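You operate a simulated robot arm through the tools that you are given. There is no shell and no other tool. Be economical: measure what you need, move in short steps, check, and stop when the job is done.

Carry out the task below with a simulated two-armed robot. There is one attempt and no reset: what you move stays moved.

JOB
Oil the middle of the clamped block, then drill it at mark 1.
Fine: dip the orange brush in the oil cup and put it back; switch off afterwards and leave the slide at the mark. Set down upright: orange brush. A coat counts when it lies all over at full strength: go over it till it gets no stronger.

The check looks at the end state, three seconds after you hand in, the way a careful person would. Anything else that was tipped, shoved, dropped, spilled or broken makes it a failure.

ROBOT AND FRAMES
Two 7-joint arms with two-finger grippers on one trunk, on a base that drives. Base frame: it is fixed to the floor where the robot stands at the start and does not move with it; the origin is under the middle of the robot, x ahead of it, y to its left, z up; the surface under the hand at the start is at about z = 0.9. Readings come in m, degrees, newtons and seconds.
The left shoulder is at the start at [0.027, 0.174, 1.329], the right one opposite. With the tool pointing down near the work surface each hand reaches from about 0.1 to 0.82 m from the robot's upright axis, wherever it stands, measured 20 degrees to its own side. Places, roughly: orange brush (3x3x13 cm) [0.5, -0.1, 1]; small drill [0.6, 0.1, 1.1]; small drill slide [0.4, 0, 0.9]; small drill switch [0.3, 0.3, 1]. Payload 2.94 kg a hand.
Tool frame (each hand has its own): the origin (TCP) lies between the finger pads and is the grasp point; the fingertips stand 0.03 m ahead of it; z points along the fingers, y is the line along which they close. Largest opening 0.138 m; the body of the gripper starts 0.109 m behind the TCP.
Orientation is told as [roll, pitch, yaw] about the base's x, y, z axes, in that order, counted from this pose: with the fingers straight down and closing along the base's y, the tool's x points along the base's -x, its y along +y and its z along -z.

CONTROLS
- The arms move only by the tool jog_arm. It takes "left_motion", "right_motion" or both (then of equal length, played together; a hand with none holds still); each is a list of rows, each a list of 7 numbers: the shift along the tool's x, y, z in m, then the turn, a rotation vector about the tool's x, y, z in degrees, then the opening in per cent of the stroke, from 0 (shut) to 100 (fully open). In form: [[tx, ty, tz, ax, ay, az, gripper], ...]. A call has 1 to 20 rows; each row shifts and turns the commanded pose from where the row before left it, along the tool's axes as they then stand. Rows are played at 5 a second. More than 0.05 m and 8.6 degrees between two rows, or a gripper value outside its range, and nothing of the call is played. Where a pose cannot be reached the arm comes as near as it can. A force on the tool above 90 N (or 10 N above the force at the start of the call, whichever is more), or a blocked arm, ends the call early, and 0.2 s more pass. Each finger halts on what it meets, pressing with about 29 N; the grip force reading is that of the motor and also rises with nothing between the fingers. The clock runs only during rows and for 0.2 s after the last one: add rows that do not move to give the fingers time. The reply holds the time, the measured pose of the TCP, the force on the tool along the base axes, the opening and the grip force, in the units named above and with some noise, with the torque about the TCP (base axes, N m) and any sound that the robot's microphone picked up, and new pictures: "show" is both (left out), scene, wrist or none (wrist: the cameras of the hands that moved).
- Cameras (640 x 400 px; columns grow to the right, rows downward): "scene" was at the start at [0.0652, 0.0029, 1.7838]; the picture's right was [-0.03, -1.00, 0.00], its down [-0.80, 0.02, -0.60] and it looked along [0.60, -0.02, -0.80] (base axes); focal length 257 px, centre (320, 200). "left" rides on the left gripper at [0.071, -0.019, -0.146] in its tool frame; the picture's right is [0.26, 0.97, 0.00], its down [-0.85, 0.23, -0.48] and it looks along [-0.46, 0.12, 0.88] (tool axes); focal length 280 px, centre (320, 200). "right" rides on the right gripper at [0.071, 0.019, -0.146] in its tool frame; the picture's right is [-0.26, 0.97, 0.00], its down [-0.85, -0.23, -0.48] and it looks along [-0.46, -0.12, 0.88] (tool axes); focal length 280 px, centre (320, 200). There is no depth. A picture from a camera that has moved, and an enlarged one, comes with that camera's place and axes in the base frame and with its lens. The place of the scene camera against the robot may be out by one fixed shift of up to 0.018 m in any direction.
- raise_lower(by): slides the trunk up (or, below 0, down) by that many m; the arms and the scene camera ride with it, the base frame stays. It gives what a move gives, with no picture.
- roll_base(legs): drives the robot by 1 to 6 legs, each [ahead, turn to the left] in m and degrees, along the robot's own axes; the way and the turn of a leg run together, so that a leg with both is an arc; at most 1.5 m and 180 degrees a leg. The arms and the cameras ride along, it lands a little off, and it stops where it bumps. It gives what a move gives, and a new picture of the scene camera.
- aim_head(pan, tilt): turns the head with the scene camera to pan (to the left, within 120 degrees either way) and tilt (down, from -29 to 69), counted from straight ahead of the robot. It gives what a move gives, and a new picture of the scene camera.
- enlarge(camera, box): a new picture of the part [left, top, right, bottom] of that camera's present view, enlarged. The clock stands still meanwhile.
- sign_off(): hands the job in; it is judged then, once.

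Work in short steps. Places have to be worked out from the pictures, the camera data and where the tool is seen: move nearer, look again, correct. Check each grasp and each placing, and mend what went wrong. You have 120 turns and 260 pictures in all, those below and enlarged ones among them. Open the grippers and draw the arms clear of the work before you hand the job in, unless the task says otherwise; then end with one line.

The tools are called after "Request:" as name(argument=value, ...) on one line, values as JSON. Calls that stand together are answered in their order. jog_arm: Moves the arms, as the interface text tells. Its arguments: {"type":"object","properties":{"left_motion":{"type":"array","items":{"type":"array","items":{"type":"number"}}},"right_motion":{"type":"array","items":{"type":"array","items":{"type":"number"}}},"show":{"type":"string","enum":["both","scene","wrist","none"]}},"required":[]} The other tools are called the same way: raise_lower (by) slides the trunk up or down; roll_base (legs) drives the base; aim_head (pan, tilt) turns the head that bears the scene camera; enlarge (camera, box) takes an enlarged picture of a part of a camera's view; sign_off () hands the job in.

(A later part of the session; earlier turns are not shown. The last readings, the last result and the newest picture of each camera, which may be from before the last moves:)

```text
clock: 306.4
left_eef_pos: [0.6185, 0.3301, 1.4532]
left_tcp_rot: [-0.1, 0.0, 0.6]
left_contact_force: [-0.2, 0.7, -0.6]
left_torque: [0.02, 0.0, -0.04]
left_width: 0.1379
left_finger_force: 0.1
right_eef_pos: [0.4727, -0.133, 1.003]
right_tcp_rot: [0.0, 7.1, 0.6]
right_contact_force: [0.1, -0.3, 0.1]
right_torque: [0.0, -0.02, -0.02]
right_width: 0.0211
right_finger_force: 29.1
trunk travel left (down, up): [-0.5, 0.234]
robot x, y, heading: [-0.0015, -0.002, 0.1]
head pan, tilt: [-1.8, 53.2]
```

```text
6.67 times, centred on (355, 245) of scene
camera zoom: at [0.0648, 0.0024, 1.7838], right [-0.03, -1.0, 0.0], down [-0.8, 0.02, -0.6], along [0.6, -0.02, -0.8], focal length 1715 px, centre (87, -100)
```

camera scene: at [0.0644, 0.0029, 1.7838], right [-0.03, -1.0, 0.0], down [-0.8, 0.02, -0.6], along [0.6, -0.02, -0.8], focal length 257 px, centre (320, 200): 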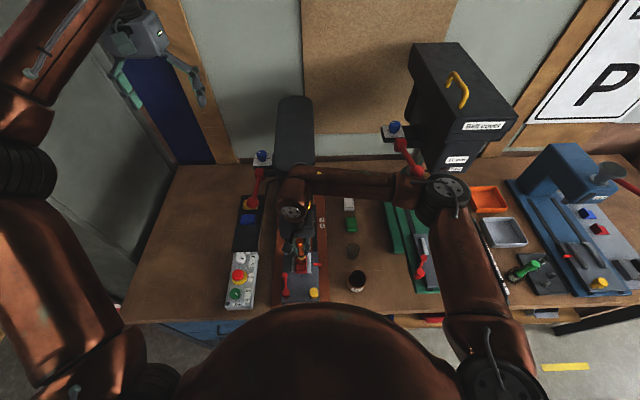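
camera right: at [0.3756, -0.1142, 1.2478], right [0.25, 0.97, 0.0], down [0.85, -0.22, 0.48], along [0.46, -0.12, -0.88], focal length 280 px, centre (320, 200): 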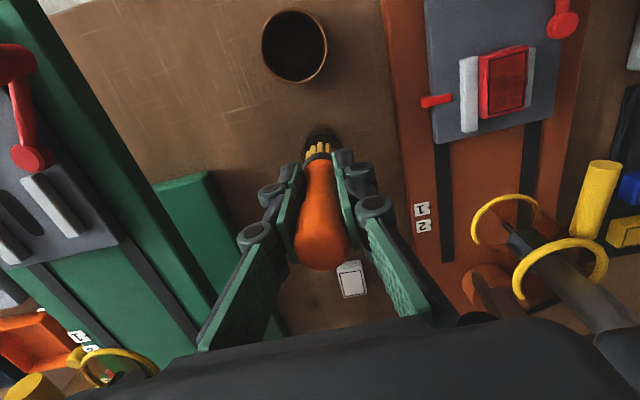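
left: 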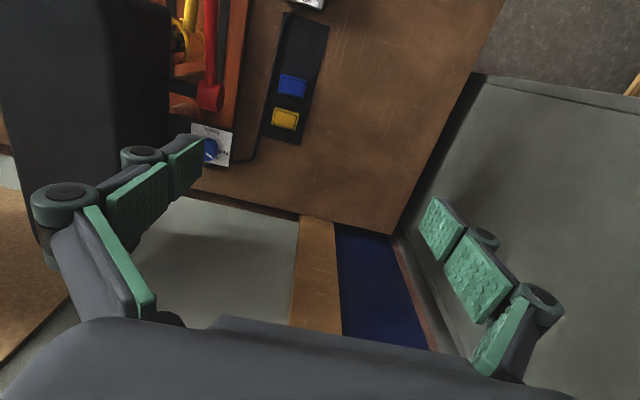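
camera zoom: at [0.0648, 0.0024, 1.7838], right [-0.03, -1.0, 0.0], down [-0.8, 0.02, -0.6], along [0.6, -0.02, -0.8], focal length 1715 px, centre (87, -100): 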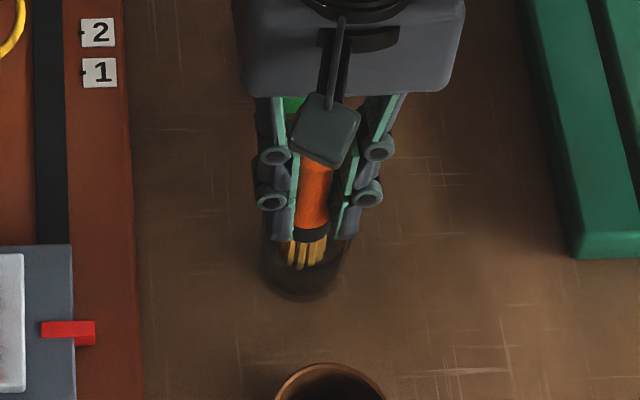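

Inside the stand without contact. I lower 13 mm more, watching the force.

Request:
jog_arm(right_motion=[[-0.0008, 0, 0.007, 0, 0, 0, 0], [-0.0007, 0, 0.006, 0, 0, 0, 0], [0, 0, 0, 0, 0, 0, 0]], show="none")

Request:
jog_arm(right_motion=[[-0.0003, 0, 0.003, 0, 0, 0, 0], [0, 0, 0, 0, 0, 0, 0]], show="none")

Request:
enlarge(camera="scene", box=[330, 215, 380, 275])

```text
clock: 307.2
left_eef_pos: [0.6186, 0.3299, 1.4526]
left_tcp_rot: [-0.1, 0.1, 0.6]
left_contact_force: [-0.3, 0.8, 0.0]
left_torque: [-0.01, 0.04, 0.01]
left_width: 0.1381
left_finger_force: 0.0
right_eef_pos: [0.4739, -0.1337, 0.9914]
right_tcp_rot: [0.1, 7.0, 0.4]
right_contact_force: [-0.7, 0.1, -0.8]
right_torque: [-0.01, -0.02, -0.02]
right_width: 0.0207
right_finger_force: 28.8
trunk travel left (down, up): [-0.5, 0.234]
robot x, y, heading: [-0.0011, -0.0035, -0.2]
head pan, tilt: [-1.8, 53.2]
```

```text
clock: 307.8
left_eef_pos: [0.6186, 0.3296, 1.4525]
left_tcp_rot: [-0.1, -0.1, 0.6]
left_contact_force: [0.8, 0.0, -0.5]
left_torque: [0.02, 0.02, 0.01]
left_width: 0.1378
left_finger_force: 0.0
right_eef_pos: [0.4727, -0.1334, 0.9881]
right_tcp_rot: [0.0, 7.0, 0.5]
right_contact_force: [0.7, -0.3, -0.6]
right_torque: [0.0, 0.02, -0.02]
right_width: 0.0211
right_finger_force: 28.9
trunk travel left (down, up): [-0.5, 0.234]
robot x, y, heading: [0.0014, 0.0, -0.1]
head pan, tilt: [-1.8, 53.2]
```

```text
6.67 times, centred on (355, 245) of scene
camera zoom: at [0.0649, 0.0022, 1.7838], right [-0.03, -1.0, 0.0], down [-0.8, 0.02, -0.6], along [0.6, -0.02, -0.8], focal length 1715 px, centre (87, -100)
```

zoom: 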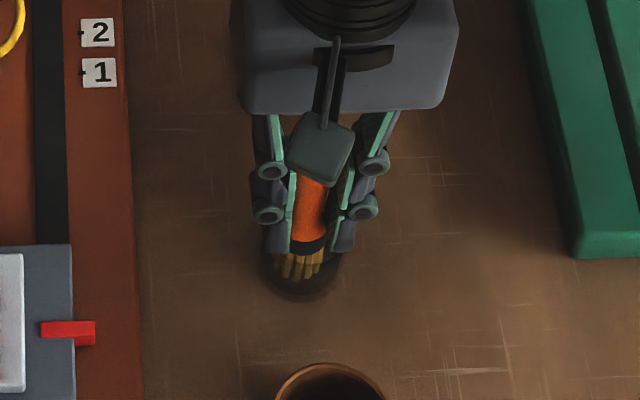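

A few more mm down in small steps.

Request:
jog_arm(right_motion=[[-0.0003, 0, 0.003, 0, 0, 0, 0], [0, 0, 0, 0, 0, 0, 0]], show="none")

Request:
jog_arm(right_motion=[[-0.0003, 0, 0.003, 0, 0, 0, 0], [0, 0, 0, 0, 0, 0, 0]], show="none")

```text
clock: 308.4
left_eef_pos: [0.6174, 0.3295, 1.4524]
left_tcp_rot: [0.0, 0.1, 0.6]
left_contact_force: [0.3, 0.1, 0.2]
left_torque: [-0.02, 0.01, -0.01]
left_width: 0.138
left_finger_force: 0.1
right_eef_pos: [0.4724, -0.1325, 0.986]
right_tcp_rot: [0.1, 7.0, 0.5]
right_contact_force: [1.1, -0.5, -1.7]
right_torque: [-0.01, -0.01, 0.03]
right_width: 0.0212
right_finger_force: 28.9
trunk travel left (down, up): [-0.5, 0.234]
robot x, y, heading: [0.0002, -0.0028, -0.2]
head pan, tilt: [-1.8, 53.2]
```

```text
clock: 309.0
left_eef_pos: [0.6177, 0.3298, 1.4535]
left_tcp_rot: [-0.1, 0.0, 0.7]
left_contact_force: [0.7, -0.9, 0.7]
left_torque: [0.02, -0.03, 0.01]
left_width: 0.1379
left_finger_force: 0.1
right_eef_pos: [0.473, -0.1326, 0.9834]
right_tcp_rot: [0.0, 7.0, 0.5]
right_contact_force: [-1.4, -1.0, -0.1]
right_torque: [0.03, 0.0, 0.02]
right_width: 0.0212
right_finger_force: 29.4
trunk travel left (down, up): [-0.5, 0.234]
robot x, y, heading: [0.0026, -0.0007, 0.1]
head pan, tilt: [-1.8, 53.2]
```

Request:
jog_arm(right_motion=[[-0.0002, 0, 0.002, 0, 0, 0, 0], [0, 0, 0, 0, 0, 0, 0]], show="none")

Request:
jog_arm(right_motion=[[-0.0002, 0, 0.002, 0, 0, 0, 0], [0, 0, 0, 0, 0, 0, 0]], show="none")

Request:
enlarge(camera="scene", box=[330, 215, 380, 275])

```text
clock: 309.6
left_eef_pos: [0.6185, 0.33, 1.454]
left_tcp_rot: [-0.1, 0.0, 0.8]
left_contact_force: [0.2, -1.2, 0.3]
left_torque: [0.03, 0.01, -0.02]
left_width: 0.1379
left_finger_force: 0.1
right_eef_pos: [0.4718, -0.1326, 0.9804]
right_tcp_rot: [0.1, 6.9, 0.4]
right_contact_force: [0.0, -0.1, 5.8]
right_torque: [-0.03, -0.14, 0.02]
right_width: 0.0209
right_finger_force: 29.4
trunk travel left (down, up): [-0.5, 0.234]
robot x, y, heading: [0.0002, 0.001, 0.1]
head pan, tilt: [-1.8, 53.2]
```

```text
clock: 310.2
left_eef_pos: [0.6171, 0.3296, 1.4549]
left_tcp_rot: [-0.1, -0.2, 0.6]
left_contact_force: [0.3, 0.2, -0.4]
left_torque: [-0.01, -0.01, 0.01]
left_width: 0.138
left_finger_force: 0.0
right_eef_pos: [0.4723, -0.1314, 0.9807]
right_tcp_rot: [0.1, 6.8, 0.5]
right_contact_force: [0.9, -2.5, 22.5]
right_torque: [-0.22, -0.38, -0.01]
right_width: 0.0212
right_finger_force: 28.9
trunk travel left (down, up): [-0.5, 0.234]
robot x, y, heading: [0.0007, -0.0005, 0.2]
head pan, tilt: [-1.8, 53.2]
```

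```text
6.67 times, centred on (355, 245) of scene
camera zoom: at [0.0628, 0.0023, 1.7841], right [-0.03, -1.0, 0.0], down [-0.8, 0.02, -0.6], along [0.6, -0.02, -0.8], focal length 1715 px, centre (87, -100)
```

zoom: 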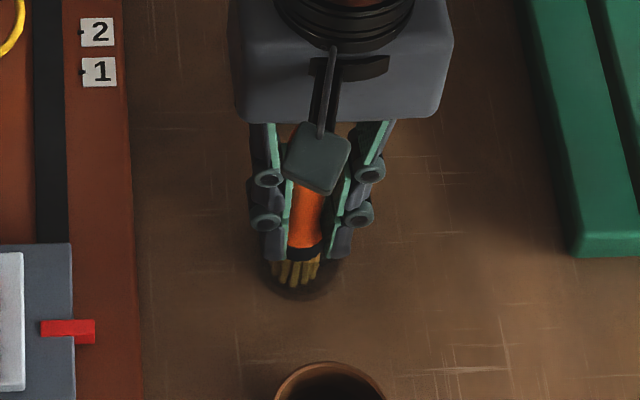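

The brush stands on the floor of its stand at the predicted height. I ease up 2 mm, open slowly, then draw straight up.

Request:
jog_arm(right_motion=[[0.0003, 0, -0.0025, 0, 0, 0, 0], [0, 0, 0, 0, 0, 0, 18], [0, 0, 0, 0, 0, 0, 22], [0, 0, 0, 0, 0, 0, 28], [0, 0, 0, 0, 0, 0, 36], [0, 0, 0, 0, 0, 0, 45], [0, 0, 0, 0, 0, 0, 45], [0, 0, 0, 0, 0, 0, 45]], show="wrist")

Request:
enlarge(camera="scene", box=[330, 200, 390, 275])

```text
clock: 312.0
left_eef_pos: [0.6166, 0.3294, 1.4534]
left_tcp_rot: [-0.1, 0.1, 0.6]
left_contact_force: [0.7, -0.4, -1.2]
left_torque: [-0.01, 0.0, 0.03]
left_width: 0.1378
left_finger_force: 0.1
right_eef_pos: [0.4723, -0.1333, 0.9811]
right_tcp_rot: [0.0, 7.0, 0.5]
right_contact_force: [-0.2, 0.3, 0.7]
right_torque: [0.02, -0.01, 0.01]
right_width: 0.062
right_finger_force: 0.1
trunk travel left (down, up): [-0.5, 0.234]
robot x, y, heading: [0.0003, -0.0019, 0.1]
head pan, tilt: [-1.8, 53.2]
camera right: at [0.4195, -0.115, 1.1355], right [0.25, 0.97, -0.03], down [0.9, -0.22, 0.37], along [0.35, -0.12, -0.93], focal length 280 px, centre (320, 200)
```

right: 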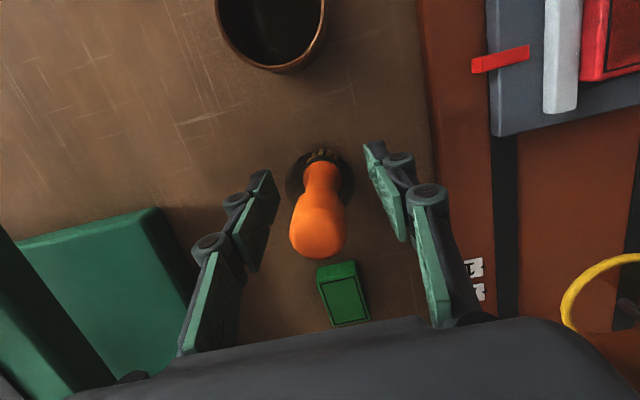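

```text
5.33 times, centred on (360, 238) of scene
camera zoom: at [0.0641, 0.0022, 1.7838], right [-0.03, -1.0, 0.0], down [-0.8, 0.02, -0.6], along [0.6, -0.02, -0.8], focal length 1372 px, centre (107, 0)
```

zoom: 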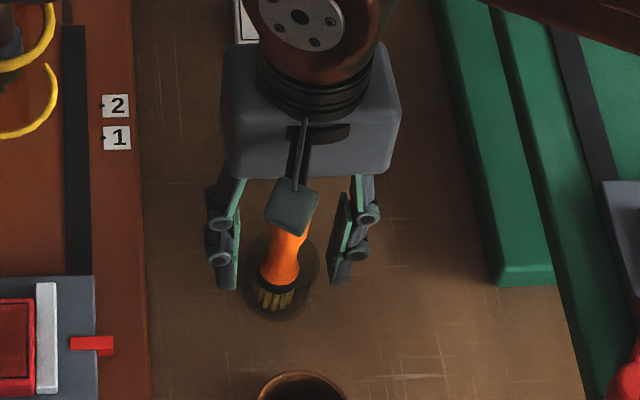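

The brush stands upright in its stand. I draw up vertically and level the hand.

Request:
jog_arm(right_motion=[[0.0049, 0, -0.0397, 0, 0, 0, 45], [0.0049, 0, -0.0397, 0, 0, 0, 45], [0.0049, 0, -0.0397, 0, 0, 0, 45], [0.0049, 0, -0.0397, 0, -7, 0, 45], [0, 0, 0, 0, 0, 0, 45]], show="scene")

Request:
enlarge(camera="scene", box=[325, 200, 395, 300])

Request:
enlarge(camera="left", box=[120, 0, 280, 100])

```text
clock: 313.2
left_eef_pos: [0.6202, 0.3276, 1.4525]
left_tcp_rot: [0.0, 0.0, 0.5]
left_contact_force: [0.0, -0.7, -0.4]
left_torque: [0.03, 0.03, 0.0]
left_width: 0.1379
left_finger_force: 0.1
right_eef_pos: [0.4743, -0.1355, 1.1387]
right_tcp_rot: [-0.1, 0.0, 0.6]
right_contact_force: [-0.9, 0.1, 0.0]
right_torque: [0.01, 0.05, 0.02]
right_width: 0.0621
right_finger_force: 0.0
trunk travel left (down, up): [-0.5, 0.234]
robot x, y, heading: [0.0021, -0.002, 0.3]
head pan, tilt: [-1.8, 53.2]
camera scene: at [0.0668, 0.0014, 1.7836], right [-0.03, -1.0, 0.0], down [-0.8, 0.02, -0.6], along [0.6, -0.02, -0.8], focal length 257 px, centre (320, 200)
```

scene: 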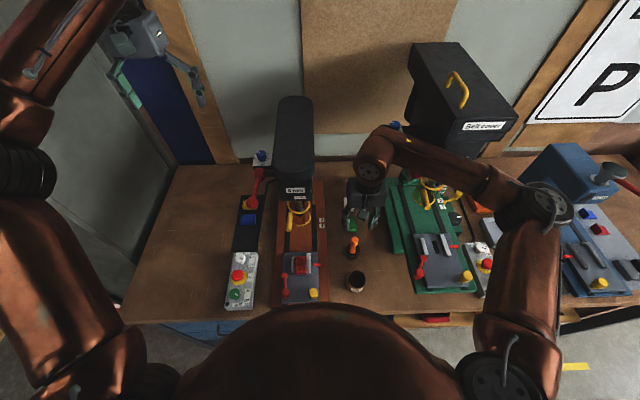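

```text
4.00 times, centred on (360, 250) of scene
camera zoom: at [0.0668, 0.0014, 1.7836], right [-0.03, -1.0, 0.0], down [-0.8, 0.02, -0.6], along [0.6, -0.02, -0.8], focal length 1029 px, centre (160, 0)
```

zoom: 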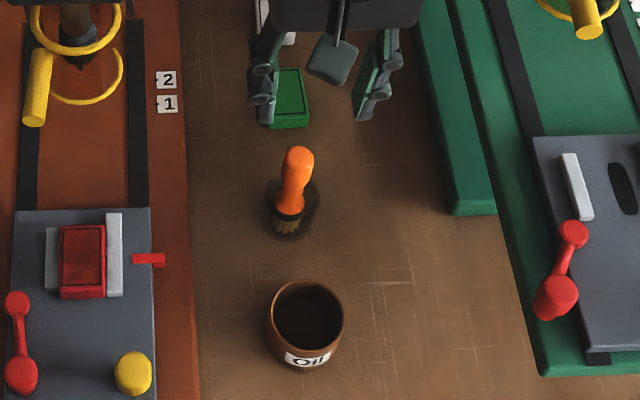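

```text
4.00 times, centred on (200, 50) of left
camera zoom: at [0.5494, 0.3094, 1.5988], right [-0.27, 0.96, 0.0], down [0.85, 0.24, 0.47], along [0.46, 0.13, -0.88], focal length 1122 px, centre (800, 800)
```

zoom: 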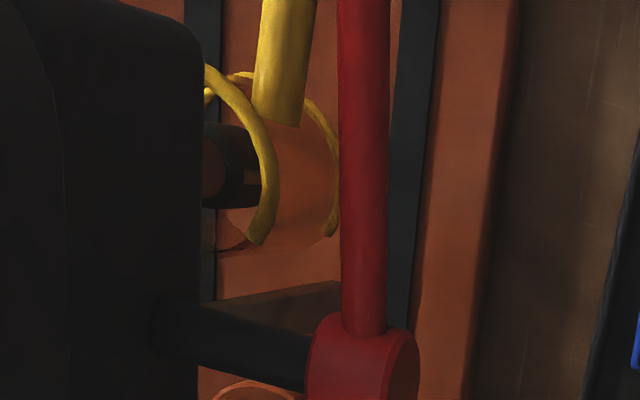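

The brush is well placed. Next the slide: I will grip its yellow knob with the hand tilted well back (so the wrist clears the drill head). I move there and tilt 35°.

Request:
jog_arm(right_motion=[[0.03, 0.027, 0, 0, 0, 0, 45], [0.03, 0.027, 0, 0, 0, 0, 45], [0.03, 0.027, 0, 0, 0, 0, 45], [0.03, 0.027, 0, 0, 0, 0, 45], [0.028, 0.027, 0, 0, 0, 0, 45], [0, 0, 0, 0, -7, 0, 45], [0, 0, 0, 0, -7, 0, 45], [0, 0, 0, 0, -7, 0, 45], [0, 0, 0, 0, -7, 0, 45], [0, 0, 0, 0, -7, 0, 45], [0, 0, 0, 0, 0, 0, 45]], show="wrist")

Request:
enlarge(camera="scene", box=[270, 220, 350, 310])

```text
clock: 315.3
left_eef_pos: [0.6183, 0.3303, 1.453]
left_tcp_rot: [-0.1, -0.1, 0.6]
left_contact_force: [0.1, -0.9, -0.3]
left_torque: [-0.03, -0.01, -0.02]
left_width: 0.138
left_finger_force: 0.1
right_eef_pos: [0.3342, 0.0017, 1.1462]
right_tcp_rot: [0.6, -31.6, -1.4]
right_contact_force: [1.0, 1.7, 0.0]
right_torque: [-0.11, 0.06, -0.17]
right_width: 0.0619
right_finger_force: 0.0
trunk travel left (down, up): [-0.5, 0.234]
robot x, y, heading: [-0.0014, -0.0028, -0.2]
head pan, tilt: [-1.8, 53.2]
stopped in row 10 (right hand): the force on the tool passed its limit at 134 N (the readings are from after the stop); the commanded pose is now the measured one
camera right: at [0.1978, 0.0218, 1.2349], right [0.24, 0.96, 0.15], down [0.47, -0.25, 0.85], along [0.85, -0.14, -0.51], focal length 280 px, centre (320, 200)
```

right: 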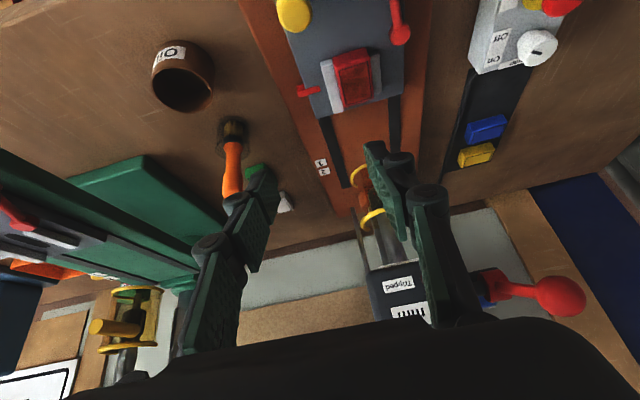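

```text
4.44 times, centred on (310, 265) of scene
camera zoom: at [0.065, 0.0033, 1.7838], right [-0.03, -1.0, 0.0], down [-0.8, 0.02, -0.6], along [0.6, -0.02, -0.8], focal length 1143 px, centre (364, -89)
```

zoom: 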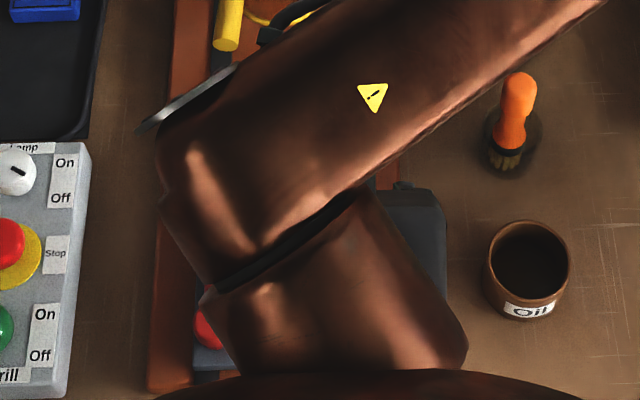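

The wrist met the robot's own body: too close. I untilt and then back the base off 0.15 m for room.

Request:
jog_arm(right_motion=[[0, 0, 0, 0, 6, 0, 45], [0, 0, 0, 0, 6, 0, 45], [0, 0, 0, 0, 6, 0, 45], [0, 0, -0.03, 0, 0, 0, 45], [0, 0, 0, 0, 0, 0, 45]], show="none")

Request:
roll_base(legs=[[-0.15, 0]])

```text
clock: 316.5
left_eef_pos: [0.6201, 0.3294, 1.4519]
left_tcp_rot: [0.0, 0.1, 0.6]
left_contact_force: [0.3, -0.6, 0.6]
left_torque: [-0.01, 0.04, -0.01]
left_width: 0.138
left_finger_force: 0.0
right_eef_pos: [0.3272, 0.0013, 1.175]
right_tcp_rot: [0.7, -13.7, -1.2]
right_contact_force: [-0.5, -0.7, 0.0]
right_torque: [-0.01, 0.01, 0.01]
right_width: 0.0619
right_finger_force: 0.1
trunk travel left (down, up): [-0.5, 0.234]
robot x, y, heading: [0.0017, -0.0027, -0.2]
head pan, tilt: [-1.8, 53.2]
```

```text
clock: 317.9
left_eef_pos: [0.5082, 0.3276, 1.4416]
left_tcp_rot: [-0.1, 1.6, 0.5]
left_contact_force: [-3.0, -2.5, -1.7]
left_torque: [0.28, -0.3, 0.01]
left_width: 0.1379
left_finger_force: 0.1
right_eef_pos: [0.2064, -0.0001, 1.1701]
right_tcp_rot: [0.6, -12.2, -1.7]
right_contact_force: [-1.5, -0.8, 0.5]
right_torque: [0.13, -0.12, -0.03]
right_width: 0.0623
right_finger_force: 0.0
trunk travel left (down, up): [-0.5, 0.234]
robot x, y, heading: [-0.1467, -0.0025, -0.4]
head pan, tilt: [-1.8, 53.2]
camera scene: at [-0.0146, 0.0017, 1.7858], right [-0.03, -1.0, 0.0], down [-0.82, 0.03, -0.57], along [0.57, -0.02, -0.82], focal length 257 px, centre (320, 200)
```

scene: 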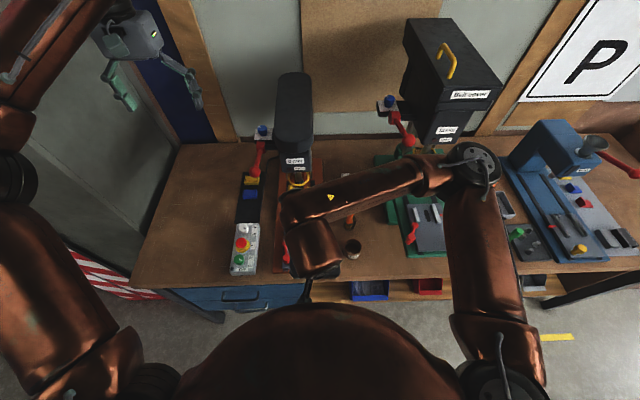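

I wait a moment for things to settle and read the poses.

Request:
jog_arm(right_motion=[[0, 0, 0, 0, 0, 0, 60], [0, 0, 0, 0, 0, 0, 60], [0, 0, 0, 0, 0, 0, 60]], show="wrist")

```text
clock: 318.3
left_eef_pos: [0.4426, 0.353, 1.4854]
left_tcp_rot: [-6.1, -1.7, 8.5]
left_contact_force: [0.9, -1.4, -0.9]
left_torque: [0.08, 0.14, 0.01]
left_width: 0.1378
left_finger_force: 0.1
right_eef_pos: [0.227, -0.0333, 1.2164]
right_tcp_rot: [-9.3, -27.5, -5.4]
right_contact_force: [357.6, -69.8, 85.7]
right_torque: [11.53, 46.45, -10.28]
right_width: 0.0827
right_finger_force: 0.0
trunk travel left (down, up): [-0.5, 0.234]
robot x, y, heading: [-0.1459, -0.0063, -0.1]
head pan, tilt: [-1.8, 53.2]
stopped in row 1 (right hand): the force on the tool passed its limit at 132 N (the readings are from after the stop); the commanded pose is now the measured one
camera right: at [0.1053, 0.0195, 1.3089], right [0.39, 0.92, -0.02], down [0.5, -0.2, 0.84], along [0.77, -0.34, -0.54], focal length 280 px, centre (320, 200)
```

right: 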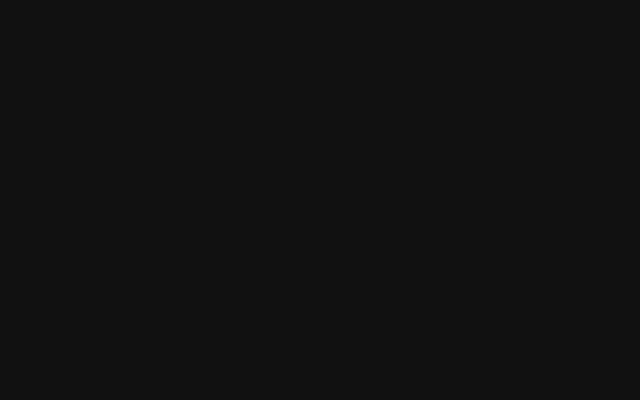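

A large contact force came up (hand against the robot's own body during the drive). I check the scene before doing anything.

Request:
aim_head(pan=-1.8, tilt=53.2)

```text
clock: 318.9
left_eef_pos: [0.3754, 0.3425, 1.4939]
left_tcp_rot: [-2.1, -4.1, 3.7]
left_contact_force: [0.9, 1.5, 1.8]
left_torque: [-0.17, 0.01, -0.03]
left_width: 0.1381
left_finger_force: 0.1
right_eef_pos: [0.1121, -0.0027, 1.1947]
right_tcp_rot: [1.1, -19.0, -4.0]
right_contact_force: [93.2, 0.1, 66.8]
right_torque: [1.58, 20.96, -2.24]
right_width: 0.0829
right_finger_force: 0.1
trunk travel left (down, up): [-0.5, 0.234]
robot x, y, heading: [-0.1505, -0.0, -0.4]
head pan, tilt: [-1.8, 53.2]
camera scene: at [-0.1155, 0.0026, 1.7866], right [-0.03, -1.0, 0.0], down [-0.79, 0.03, -0.61], along [0.61, -0.02, -0.79], focal length 257 px, centre (320, 200)
```

scene: 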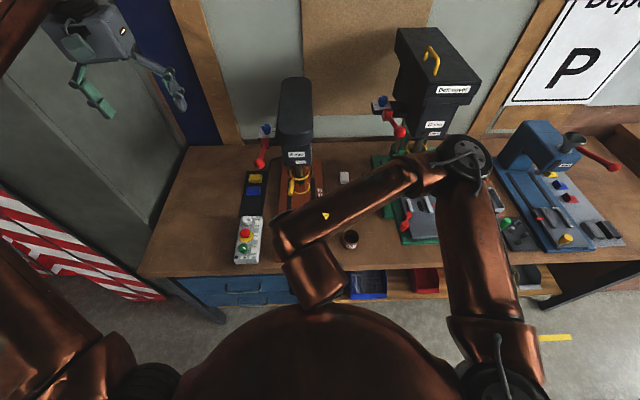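

The right hand is pressed against the robot's own trunk. I move it forward and up, free of it.

Request:
jog_arm(right_motion=[[-0.03, 0, 0, 0, 0, 0, 60], [-0.04, 0, 0, 0, 0, 0, 60], [-0.04, 0, 0, 0, 0, 0, 60], [-0.04, 0, 0, 0, 0, 0, 60], [0, 0, 0, 0, 0, 0, 60], [0, 0, 0, 0, 0, 0, 60]], show="scene")

```text
clock: 319.7
left_eef_pos: [0.3716, 0.3563, 1.499]
left_tcp_rot: [-5.1, -4.4, 7.9]
left_contact_force: [1.0, 0.7, -2.2]
left_torque: [-0.11, 0.13, -0.01]
left_width: 0.1379
left_finger_force: 0.1
right_eef_pos: [0.1976, -0.0172, 1.2194]
right_tcp_rot: [-0.9, -20.0, 1.2]
right_contact_force: [-0.5, -0.6, -0.7]
right_torque: [0.05, -0.09, 0.05]
right_width: 0.0826
right_finger_force: 0.0
trunk travel left (down, up): [-0.5, 0.234]
robot x, y, heading: [-0.1485, -0.0006, -0.0]
head pan, tilt: [-1.8, 53.2]
stopped in row 3 (left hand): the arm was blocked; the commanded pose is now the measured one
camera scene: at [-0.0002, 0.0035, 1.7862], right [-0.03, -1.0, 0.0], down [-0.83, 0.03, -0.56], along [0.56, -0.02, -0.83], focal length 257 px, centre (320, 200)
```

scene: 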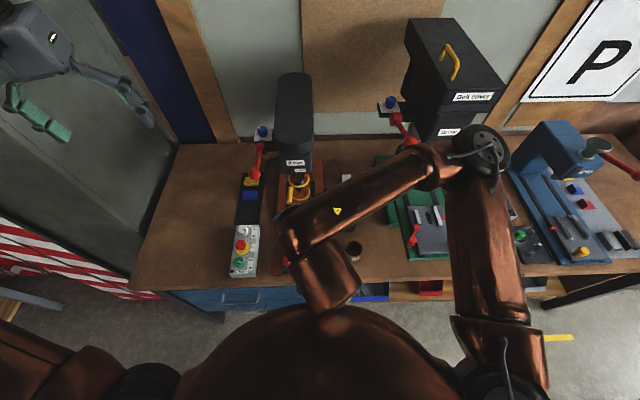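

The body is still swaying. I give it time with resting rows.

Request:
jog_arm(right_motion=[[0, 0, 0, 0, 0, 0, 60], [0, 0, 0, 0, 0, 0, 60], [0, 0, 0, 0, 0, 0, 60], [0, 0, 0, 0, 0, 0, 60], [0, 0, 0, 0, 0, 0, 60], [0, 0, 0, 0, 0, 0, 60], [0, 0, 0, 0, 0, 0, 60], [0, 0, 0, 0, 0, 0, 60], [0, 0, 0, 0, 0, 0, 60], [0, 0, 0, 0, 0, 0, 60]], show="both")

```text
clock: 320.0
left_eef_pos: [0.2605, 0.3552, 1.5226]
left_tcp_rot: [-4.9, -9.0, 7.4]
left_contact_force: [1.7, 0.4, -1.4]
left_torque: [-0.01, 0.03, -0.05]
left_width: 0.1378
left_finger_force: 0.2
right_eef_pos: [0.1177, -0.0164, 1.2394]
right_tcp_rot: [0.1, -24.5, -1.3]
right_contact_force: [120.8, -36.2, 122.4]
right_torque: [6.43, 31.83, 3.28]
right_width: 0.0826
right_finger_force: 0.0
trunk travel left (down, up): [-0.5, 0.234]
robot x, y, heading: [-0.1467, -0.0026, 0.2]
head pan, tilt: [-1.8, 53.2]
stopped in row 1 (left hand): the arm was blocked; the commanded pose is now the measured one
camera scene: at [-0.0976, 0.0021, 1.784], right [-0.03, -1.0, 0.0], down [-0.8, 0.03, -0.61], along [0.61, -0.02, -0.8], focal length 257 px, centre (320, 200)
camera right: at [-0.0061, 0.0037, 1.3431], right [0.26, 0.96, 0.11], down [0.57, -0.24, 0.79], along [0.78, -0.14, -0.61], focal length 280 px, centre (320, 200)
```

scene: 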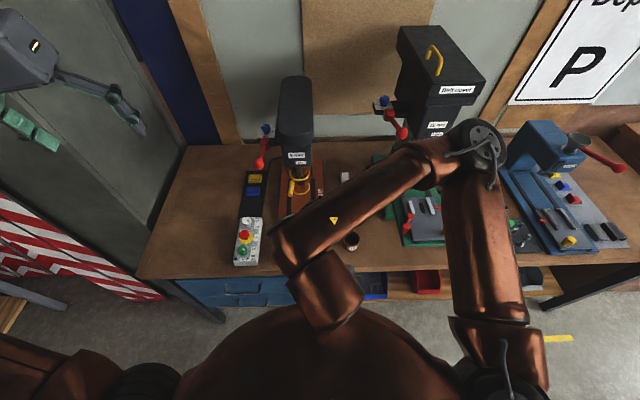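
right: 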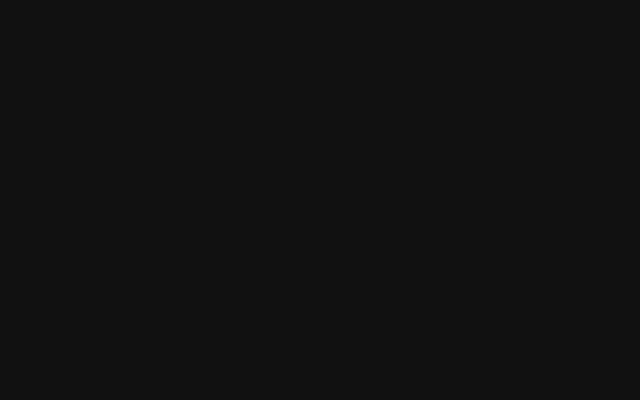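

The hand keeps bouncing on the trunk. I move the right hand firmly ahead by 0.2 m, level height, to clear it.

Request:
jog_arm(right_motion=[[-0.0435, 0, 0.02, 0, 0, 0, 60], [-0.0435, 0, 0.02, 0, 0, 0, 60], [-0.0435, 0, 0.02, 0, 0, 0, 60], [-0.0435, 0, 0.02, 0, 0, 0, 60], [0, 0, 0, 0, 0, 0, 60], [0, 0, 0, 0, 0, 0, 60]], show="none")

```text
clock: 321.0
left_eef_pos: [0.2521, 0.3549, 1.521]
left_tcp_rot: [-7.7, -10.4, 9.7]
left_contact_force: [-0.6, -0.2, 0.8]
left_torque: [0.01, -0.04, -0.02]
left_width: 0.1382
left_finger_force: 0.1
right_eef_pos: [0.3059, -0.0262, 1.2367]
right_tcp_rot: [-2.5, -25.4, 3.4]
right_contact_force: [1.1, -0.6, 0.0]
right_torque: [0.01, 0.08, 0.01]
right_width: 0.0826
right_finger_force: 0.2
trunk travel left (down, up): [-0.5, 0.234]
robot x, y, heading: [-0.1445, 0.0006, -0.1]
head pan, tilt: [-1.8, 53.2]
stopped in row 5 (right hand): the arm was blocked; the commanded pose is now the measured one
```

Request:
jog_arm(right_motion=[[0, 0, 0, 0, 0, 0, 60], [0, 0, 0, 0, 0, 0, 60], [0, 0, 0, 0, 0, 0, 60], [0, 0, 0, 0, 0, 0, 60], [0, 0, 0, 0, 0, 0, 60], [0, 0, 0, 0, 0, 0, 60], [0, 0, 0, 0, 0, 0, 60], [0, 0, 0, 0, 0, 0, 60]], show="scene")

```text
clock: 321.4
left_eef_pos: [0.1207, 0.3492, 1.5314]
left_tcp_rot: [-10.1, -16.4, 9.8]
left_contact_force: [-14.1, -8.6, 15.8]
left_torque: [1.23, -1.52, 0.41]
left_width: 0.1356
left_finger_force: 0.1
right_eef_pos: [0.1923, -0.0271, 1.2567]
right_tcp_rot: [-3.5, -31.1, 4.9]
right_contact_force: [3.3, 0.4, -3.5]
right_torque: [-0.14, 0.1, -0.12]
right_width: 0.083
right_finger_force: 0.0
trunk travel left (down, up): [-0.5, 0.234]
robot x, y, heading: [-0.1485, -0.0032, -0.1]
head pan, tilt: [-1.8, 53.2]
stopped in row 1 (left hand): the arm was blocked; the commanded pose is now the measured one
camera scene: at [-0.0743, 0.0049, 1.7829], right [-0.03, -1.0, 0.0], down [-0.8, 0.03, -0.6], along [0.6, -0.02, -0.8], focal length 257 px, centre (320, 200)
```

scene: 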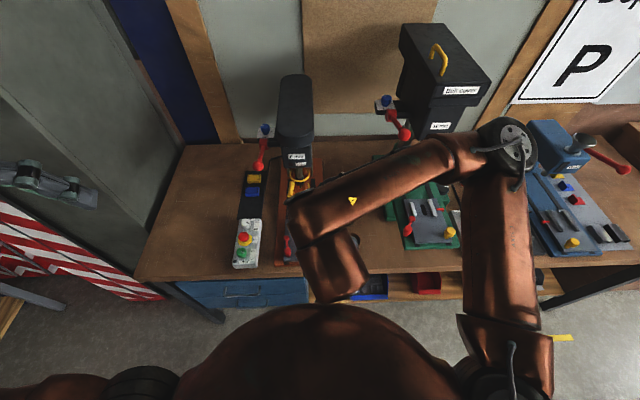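

Both arms drift while the body rocks. I command the left hand gently forward and the right hand held, to stabilise.

Request:
jog_arm(left_motion=[[0, 0, 0, 0, 0, 0, 100], [-0.01, 0, 0.003, 0, 0, 0, 100], [-0.02, 0, 0.006, 0, 0, 0, 100], [-0.02, 0, 0.006, 0, 0, 0, 100], [-0.02, 0, 0.006, 0, 0, 0, 100], [0, 0, 0, 0, 0, 0, 100], [0, 0, 0, 0, 0, 0, 100]], right_motion=[[0, 0, 0, 0, 0, 0, 60], [-0.01, 0, 0.005, 0, 0, 0, 60], [-0.02, 0, 0.01, 0, 0, 0, 60], [-0.02, 0, 0.01, 0, 0, 0, 60], [-0.02, 0, 0.01, 0, 0, 0, 60], [0, 0, 0, 0, 0, 0, 60], [0, 0, 0, 0, 0, 0, 60]], show="none")

```text
clock: 322.3
left_eef_pos: [0.2137, 0.355, 1.5232]
left_tcp_rot: [-9.9, -15.5, 10.1]
left_contact_force: [-0.9, 0.0, -1.3]
left_torque: [0.02, -0.14, 0.05]
left_width: 0.1382
left_finger_force: 0.0
right_eef_pos: [0.282, -0.034, 1.2511]
right_tcp_rot: [-5.6, -29.6, 8.6]
right_contact_force: [-3.1, -1.9, 0.0]
right_torque: [0.21, -0.25, 0.14]
right_width: 0.0831
right_finger_force: 0.1
trunk travel left (down, up): [-0.5, 0.234]
robot x, y, heading: [-0.145, -0.0, 0.2]
head pan, tilt: [-1.8, 53.2]
stopped in row 4 (left hand): the arm was blocked; the commanded pose is now the measured one
```

I let time pass with the trunk tool (zero travel), which needs no arm motion.

Request:
raise_lower(by=0.0)

Request:
raise_lower(by=0.0)

Request:
raise_lower(by=0.002)

```text
clock: 322.6
left_eef_pos: [0.1027, 0.3412, 1.5217]
left_tcp_rot: [-17.6, -21.0, 11.9]
left_contact_force: [1.2, 0.7, 1.0]
left_torque: [-0.19, 0.15, -0.12]
left_width: 0.1376
left_finger_force: 0.4
right_eef_pos: [0.2013, -0.0532, 1.2947]
right_tcp_rot: [-17.6, -37.5, 19.5]
right_contact_force: [350.7, -72.3, 272.7]
right_torque: [7.95, 69.57, 8.14]
right_width: 0.0828
right_finger_force: 0.0
trunk travel left (down, up): [-0.5, 0.234]
robot x, y, heading: [-0.1417, 0.0004, -0.0]
head pan, tilt: [-1.8, 53.2]
stopped: the arm was blocked; the commanded pose is now the measured one
```

```text
clock: 322.9
left_eef_pos: [-0.0243, 0.3305, 1.5361]
left_tcp_rot: [-17.9, -23.7, 11.5]
left_contact_force: [2.8, 0.7, 2.8]
left_torque: [0.01, 0.33, -0.11]
left_width: 0.138
left_finger_force: 0.0
right_eef_pos: [0.0948, -0.0614, 1.3128]
right_tcp_rot: [-18.0, -40.9, 18.7]
right_contact_force: [248.6, -66.1, 117.7]
right_torque: [4.51, 33.43, 9.29]
right_width: 0.0829
right_finger_force: 0.0
trunk travel left (down, up): [-0.5, 0.234]
robot x, y, heading: [-0.1438, 0.0005, 0.2]
head pan, tilt: [-1.8, 53.2]
stopped: the arm was blocked; the commanded pose is now the measured one
```

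```text
clock: 323.4
left_eef_pos: [0.1004, 0.3297, 1.5273]
left_tcp_rot: [-16.9, -19.3, 10.9]
left_contact_force: [-5.0, -2.4, 0.7]
left_torque: [0.26, -0.43, 0.23]
left_width: 0.138
left_finger_force: 0.1
right_eef_pos: [0.1972, -0.0601, 1.2877]
right_tcp_rot: [-15.3, -35.3, 17.4]
right_contact_force: [230.3, -65.4, 41.9]
right_torque: [5.0, 22.69, 8.76]
right_width: 0.0829
right_finger_force: 0.0
trunk travel left (down, up): [-0.502, 0.232]
robot x, y, heading: [-0.1427, 0.0007, -0.2]
head pan, tilt: [-1.8, 53.2]
```

The right hand is still jammed against the trunk. I drive it forward and untilt it in one go, and bring the left hand forward too.

Request:
jog_arm(left_motion=[[-0.035, 0, 0.012, 0, 0, 0, 100], [-0.035, 0, 0.012, 0, 4, 0, 100], [-0.035, 0, 0.01, 0, 4, 0, 100], [-0.035, 0, 0.01, 0, 4, 0, 100], [-0.035, 0, 0.008, 0, 4, 0, 100], [0, 0, 0, 0, 0, 0, 100], [0, 0, 0, 0, 0, 0, 100]], right_motion=[[-0.035, 0, 0.025, 0, 0, 0, 60], [-0.035, 0, 0.025, 0, 7, 0, 60], [-0.035, 0, 0.025, 0, 7, 0, 60], [-0.038, 0, 0.02, 0, 7, 0, 60], [-0.04, 0, 0.01, 0, 7, 0, 60], [0, 0, 0, 0, 0, 0, 60], [0, 0, 0, 0, 0, 0, 60]], show="scene")

```text
clock: 323.7
left_eef_pos: [0.0839, 0.3236, 1.5177]
left_tcp_rot: [-20.4, -15.7, 12.7]
left_contact_force: [-1.2, -0.5, -0.8]
left_torque: [0.01, -0.12, 0.1]
left_width: 0.138
left_finger_force: 0.1
right_eef_pos: [0.236, -0.0518, 1.3226]
right_tcp_rot: [-15.0, -47.4, 17.2]
right_contact_force: [516.0, -186.2, 198.8]
right_torque: [6.47, 52.98, 32.93]
right_width: 0.0827
right_finger_force: 0.1
trunk travel left (down, up): [-0.502, 0.232]
robot x, y, heading: [-0.1412, 0.0026, 0.0]
head pan, tilt: [-1.8, 53.2]
stopped in row 1 (right hand): the force on the tool passed its limit at 394 N (the readings are from after the stop); the commanded pose is now the measured one
camera scene: at [0.0384, 0.0062, 1.788], right [-0.03, -1.0, 0.0], down [-0.84, 0.02, -0.55], along [0.55, -0.02, -0.84], focal length 257 px, centre (320, 200)
```

scene: 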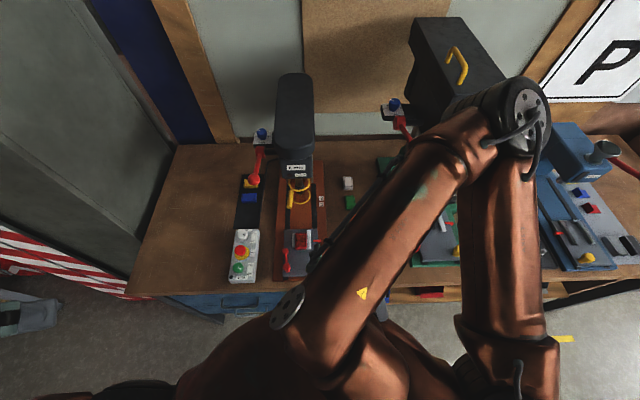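

I compute the push-off direction from the contact force and move the right hand ahead, outward and up along it.

Request:
jog_arm(right_motion=[[-0.0344, -0.0217, 0.0138, 0, 0, 0, 60], [-0.0344, -0.0217, 0.0138, 0, 0, 0, 60], [-0.0344, -0.0217, 0.0138, 0, 0, 0, 60], [-0.0344, -0.0217, 0.0138, 0, 0, 0, 60], [-0.0344, -0.0217, 0.0138, 0, 0, 0, 60], [0, 0, 0, 0, 0, 0, 60]], show="none")

Request:
raise_lower(by=0.0)

```text
clock: 324.0
left_eef_pos: [0.001, 0.3183, 1.5361]
left_tcp_rot: [-27.9, -21.5, 20.3]
left_contact_force: [2.1, 0.3, 0.2]
left_torque: [-0.02, 0.2, -0.09]
left_width: 0.138
left_finger_force: 0.0
right_eef_pos: [0.1889, -0.0317, 1.3788]
right_tcp_rot: [-21.5, -64.5, 29.0]
right_contact_force: [540.2, -207.1, 143.7]
right_torque: [-4.65, 15.92, 40.5]
right_width: 0.0827
right_finger_force: 0.0
trunk travel left (down, up): [-0.502, 0.232]
robot x, y, heading: [-0.1409, -0.0025, -0.1]
head pan, tilt: [-1.8, 53.2]
stopped in row 1 (left hand): the arm was blocked; the commanded pose is now the measured one
```

```text
clock: 324.5
left_eef_pos: [-0.026, 0.3192, 1.5204]
left_tcp_rot: [-21.5, -21.3, 13.0]
left_contact_force: [-0.5, -0.2, 0.3]
left_torque: [-0.01, -0.01, 0.03]
left_width: 0.1379
left_finger_force: 0.0
right_eef_pos: [0.1428, -0.048, 1.3422]
right_tcp_rot: [-18.8, -53.3, 22.8]
right_contact_force: [0.8, -0.8, -0.6]
right_torque: [-0.01, 0.03, 0.05]
right_width: 0.083
right_finger_force: 0.1
trunk travel left (down, up): [-0.502, 0.232]
robot x, y, heading: [-0.1466, -0.0, -0.2]
head pan, tilt: [-1.8, 53.2]
```

Contact is gone now. Another rest to let it settle.

Request:
raise_lower(by=0.0)

Request:
raise_lower(by=0.0)

Request:
aim_head(pan=0, tilt=50)

```text
clock: 325.0
left_eef_pos: [0.0478, 0.319, 1.5313]
left_tcp_rot: [-26.2, -18.7, 19.7]
left_contact_force: [0.8, -0.1, 0.7]
left_torque: [0.01, 0.07, 0.04]
left_width: 0.1377
left_finger_force: 0.0
right_eef_pos: [0.2292, -0.0383, 1.3679]
right_tcp_rot: [-22.5, -61.3, 27.8]
right_contact_force: [519.9, -212.7, 177.1]
right_torque: [-2.33, 26.67, 38.95]
right_width: 0.0827
right_finger_force: 0.0
trunk travel left (down, up): [-0.502, 0.232]
robot x, y, heading: [-0.1378, -0.0035, -0.1]
head pan, tilt: [-1.8, 53.2]
stopped: the force on the tool passed its limit at 232 N (the readings are from after the stop); the commanded pose is now the measured one
```

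```text
clock: 325.3
left_eef_pos: [-0.0403, 0.316, 1.5505]
left_tcp_rot: [-34.8, -22.3, 28.3]
left_contact_force: [3.4, -0.2, 0.6]
left_torque: [0.05, 0.27, -0.18]
left_width: 0.1379
left_finger_force: 0.1
right_eef_pos: [0.1629, -0.0664, 1.4019]
right_tcp_rot: [-21.2, -72.1, 20.8]
right_contact_force: [183.2, -16.8, 359.3]
right_torque: [3.13, 56.68, 1.02]
right_width: 0.0827
right_finger_force: 0.1
trunk travel left (down, up): [-0.502, 0.232]
robot x, y, heading: [-0.142, -0.0029, -0.1]
head pan, tilt: [-1.8, 53.2]
stopped: the arm was blocked; the commanded pose is now the measured one
```

```text
clock: 326.0
left_eef_pos: [0.0067, 0.3141, 1.5337]
left_tcp_rot: [-27.9, -20.4, 21.2]
left_contact_force: [-2.4, -3.1, -0.5]
left_torque: [0.27, -0.26, 0.3]
left_width: 0.1377
left_finger_force: 0.0
right_eef_pos: [0.1939, -0.0397, 1.3804]
right_tcp_rot: [-23.5, -65.7, 28.8]
right_contact_force: [98.7, -32.3, 27.1]
right_torque: [-0.88, 2.0, 6.01]
right_width: 0.0828
right_finger_force: 0.0
trunk travel left (down, up): [-0.502, 0.232]
robot x, y, heading: [-0.143, 0.0005, -0.5]
head pan, tilt: [0.0, 50.0]
camera scene: at [-0.0239, 0.0011, 1.7911], right [-0.01, -1.0, 0.0], down [-0.78, 0.01, -0.62], along [0.62, 0.0, -0.78], focal length 257 px, centre (320, 200)
```

scene: 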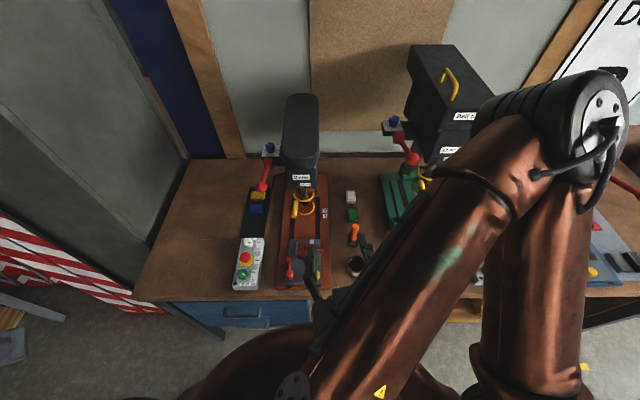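

Objects on the bench are all still in place. I push the right hand ahead again with freshly computed tool axes, and bring the left forward too.

Request:
jog_arm(left_motion=[[-0.03, -0.01, 0.01, 0, 0, 0, 100], [-0.03, -0.01, 0.01, 0, 0, 0, 100], [-0.03, -0.01, 0.01, 0, 0, 0, 100], [-0.03, -0.01, 0.01, 0, 0, 0, 100], [-0.03, -0.01, 0.01, 0, 0, 0, 100], [-0.03, -0.01, 0.01, 0, 0, 0, 100], [0, 0, 0, 0, 0, 0, 100]], right_motion=[[-0.0205, -0.0212, 0.0324, 0, 0, 0, 60], [-0.0205, -0.0212, 0.0324, 0, 0, 0, 60], [-0.0205, -0.0212, 0.0324, 0, 0, 0, 60], [-0.0205, -0.0212, 0.0324, 0, 0, 0, 60], [-0.0205, -0.0212, 0.0324, 0, 0, 0, 60], [-0.0205, -0.0212, 0.0324, 0, 0, 0, 60], [0, 0, 0, 0, 0, 0, 60]], show="none")

```text
clock: 326.2
left_eef_pos: [0.011, 0.3187, 1.5473]
left_tcp_rot: [-32.7, -21.9, 26.0]
left_contact_force: [0.1, -0.8, 0.7]
left_torque: [-0.07, 0.04, -0.02]
left_width: 0.1382
left_finger_force: 0.1
right_eef_pos: [0.2137, -0.042, 1.3921]
right_tcp_rot: [-22.4, -70.6, 25.5]
right_contact_force: [425.8, -137.2, 107.7]
right_torque: [-5.32, 2.27, 24.16]
right_width: 0.083
right_finger_force: 0.0
right hand out of reach, approached as far as the arm can: row 1
trunk travel left (down, up): [-0.502, 0.232]
robot x, y, heading: [-0.1416, -0.0004, -0.3]
head pan, tilt: [0.0, 50.0]
stopped in row 1 (right hand): the force on the tool passed its limit at 260 N (the readings are from after the stop); the commanded pose is now the measured one
```

Orientation is at a joint limit. I rotate the hand back toward vertical while moving ahead.

Request:
jog_arm(right_motion=[[-0.01, -0.01, 0.02, 0, 8, 0, 60], [-0.01, -0.01, 0.02, 0, 8, 0, 60], [-0.015, -0.01, 0.02, 0, 8, 0, 60], [-0.02, -0.01, 0.02, 0, 8, 0, 60], [-0.02, -0.01, 0.02, 0, 8, 0, 60]], show="none")

Request:
jog_arm(right_motion=[[-0.01, -0.01, 0.02, 0, 8, 0, 60], [-0.01, -0.01, 0.02, 0, 8, 0, 60], [-0.015, -0.01, 0.02, 0, 8, 0, 60], [-0.02, -0.01, 0.02, 0, 8, 0, 60], [-0.02, -0.01, 0.02, 0, 8, 0, 60]], show="none")

Request:
jog_arm(right_motion=[[-0.01, -0.01, 0.02, 0, 8, 0, 60], [-0.01, -0.01, 0.02, 0, 8, 0, 60], [-0.015, -0.01, 0.02, 0, 8, 0, 60], [-0.02, -0.01, 0.02, 0, 8, 0, 60], [-0.02, -0.01, 0.02, 0, 8, 0, 60]], show="scene")

```text
clock: 327.4
left_eef_pos: [-0.0113, 0.3156, 1.5492]
left_tcp_rot: [-33.5, -22.9, 26.7]
left_contact_force: [1.7, -0.5, 0.3]
left_torque: [0.02, 0.16, -0.03]
left_width: 0.1381
left_finger_force: 0.0
right_eef_pos: [0.2885, -0.0767, 1.3975]
right_tcp_rot: [-11.6, -29.8, 12.5]
right_contact_force: [0.2, 0.8, -0.6]
right_torque: [0.01, 0.09, 0.0]
right_width: 0.0828
right_finger_force: 0.0
trunk travel left (down, up): [-0.502, 0.232]
robot x, y, heading: [-0.1391, -0.0006, -0.5]
head pan, tilt: [0.0, 50.0]
```

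```text
clock: 328.8
left_eef_pos: [-0.05, 0.3165, 1.543]
left_tcp_rot: [-31.9, -24.3, 23.6]
left_contact_force: [-0.2, 0.4, 0.9]
left_torque: [-0.06, 0.02, -0.1]
left_width: 0.1381
left_finger_force: 0.1
right_eef_pos: [0.3719, -0.1222, 1.3308]
right_tcp_rot: [-9.9, 9.0, 5.2]
right_contact_force: [0.6, 0.4, -0.9]
right_torque: [-0.06, 0.14, -0.03]
right_width: 0.0829
right_finger_force: 0.1
trunk travel left (down, up): [-0.502, 0.232]
robot x, y, heading: [-0.1426, -0.0035, -0.5]
head pan, tilt: [0.0, 50.0]
stopped in row 5 (right hand): the arm was blocked; the commanded pose is now the measured one
```

```text
clock: 330.0
left_eef_pos: [-0.0447, 0.3105, 1.5428]
left_tcp_rot: [-31.2, -24.2, 23.2]
left_contact_force: [0.7, -0.9, 0.4]
left_torque: [0.09, 0.12, 0.07]
left_width: 0.1378
left_finger_force: 0.0
right_eef_pos: [0.3822, -0.199, 1.1988]
right_tcp_rot: [-14.2, 48.1, -4.2]
right_contact_force: [0.3, -0.3, 0.8]
right_torque: [0.08, 0.09, -0.11]
right_width: 0.0825
right_finger_force: 0.0
right hand out of reach, approached as far as the arm can: row 5
trunk travel left (down, up): [-0.502, 0.232]
robot x, y, heading: [-0.1368, -0.0001, -0.3]
head pan, tilt: [0.0, 50.0]
camera scene: at [-0.0685, -0.0011, 1.79], right [-0.01, -1.0, 0.0], down [-0.77, 0.01, -0.64], along [0.64, 0.0, -0.77], focal length 257 px, centre (320, 200)
```

scene: 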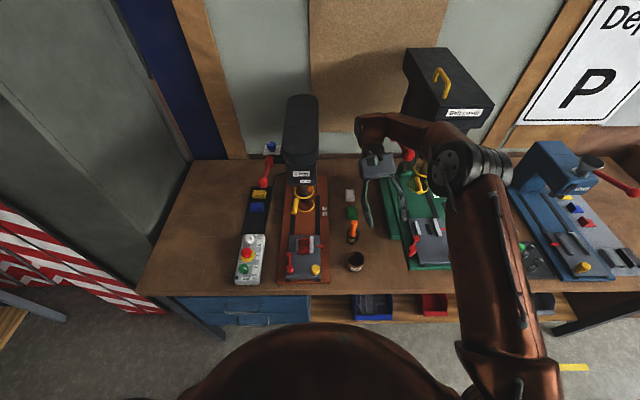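

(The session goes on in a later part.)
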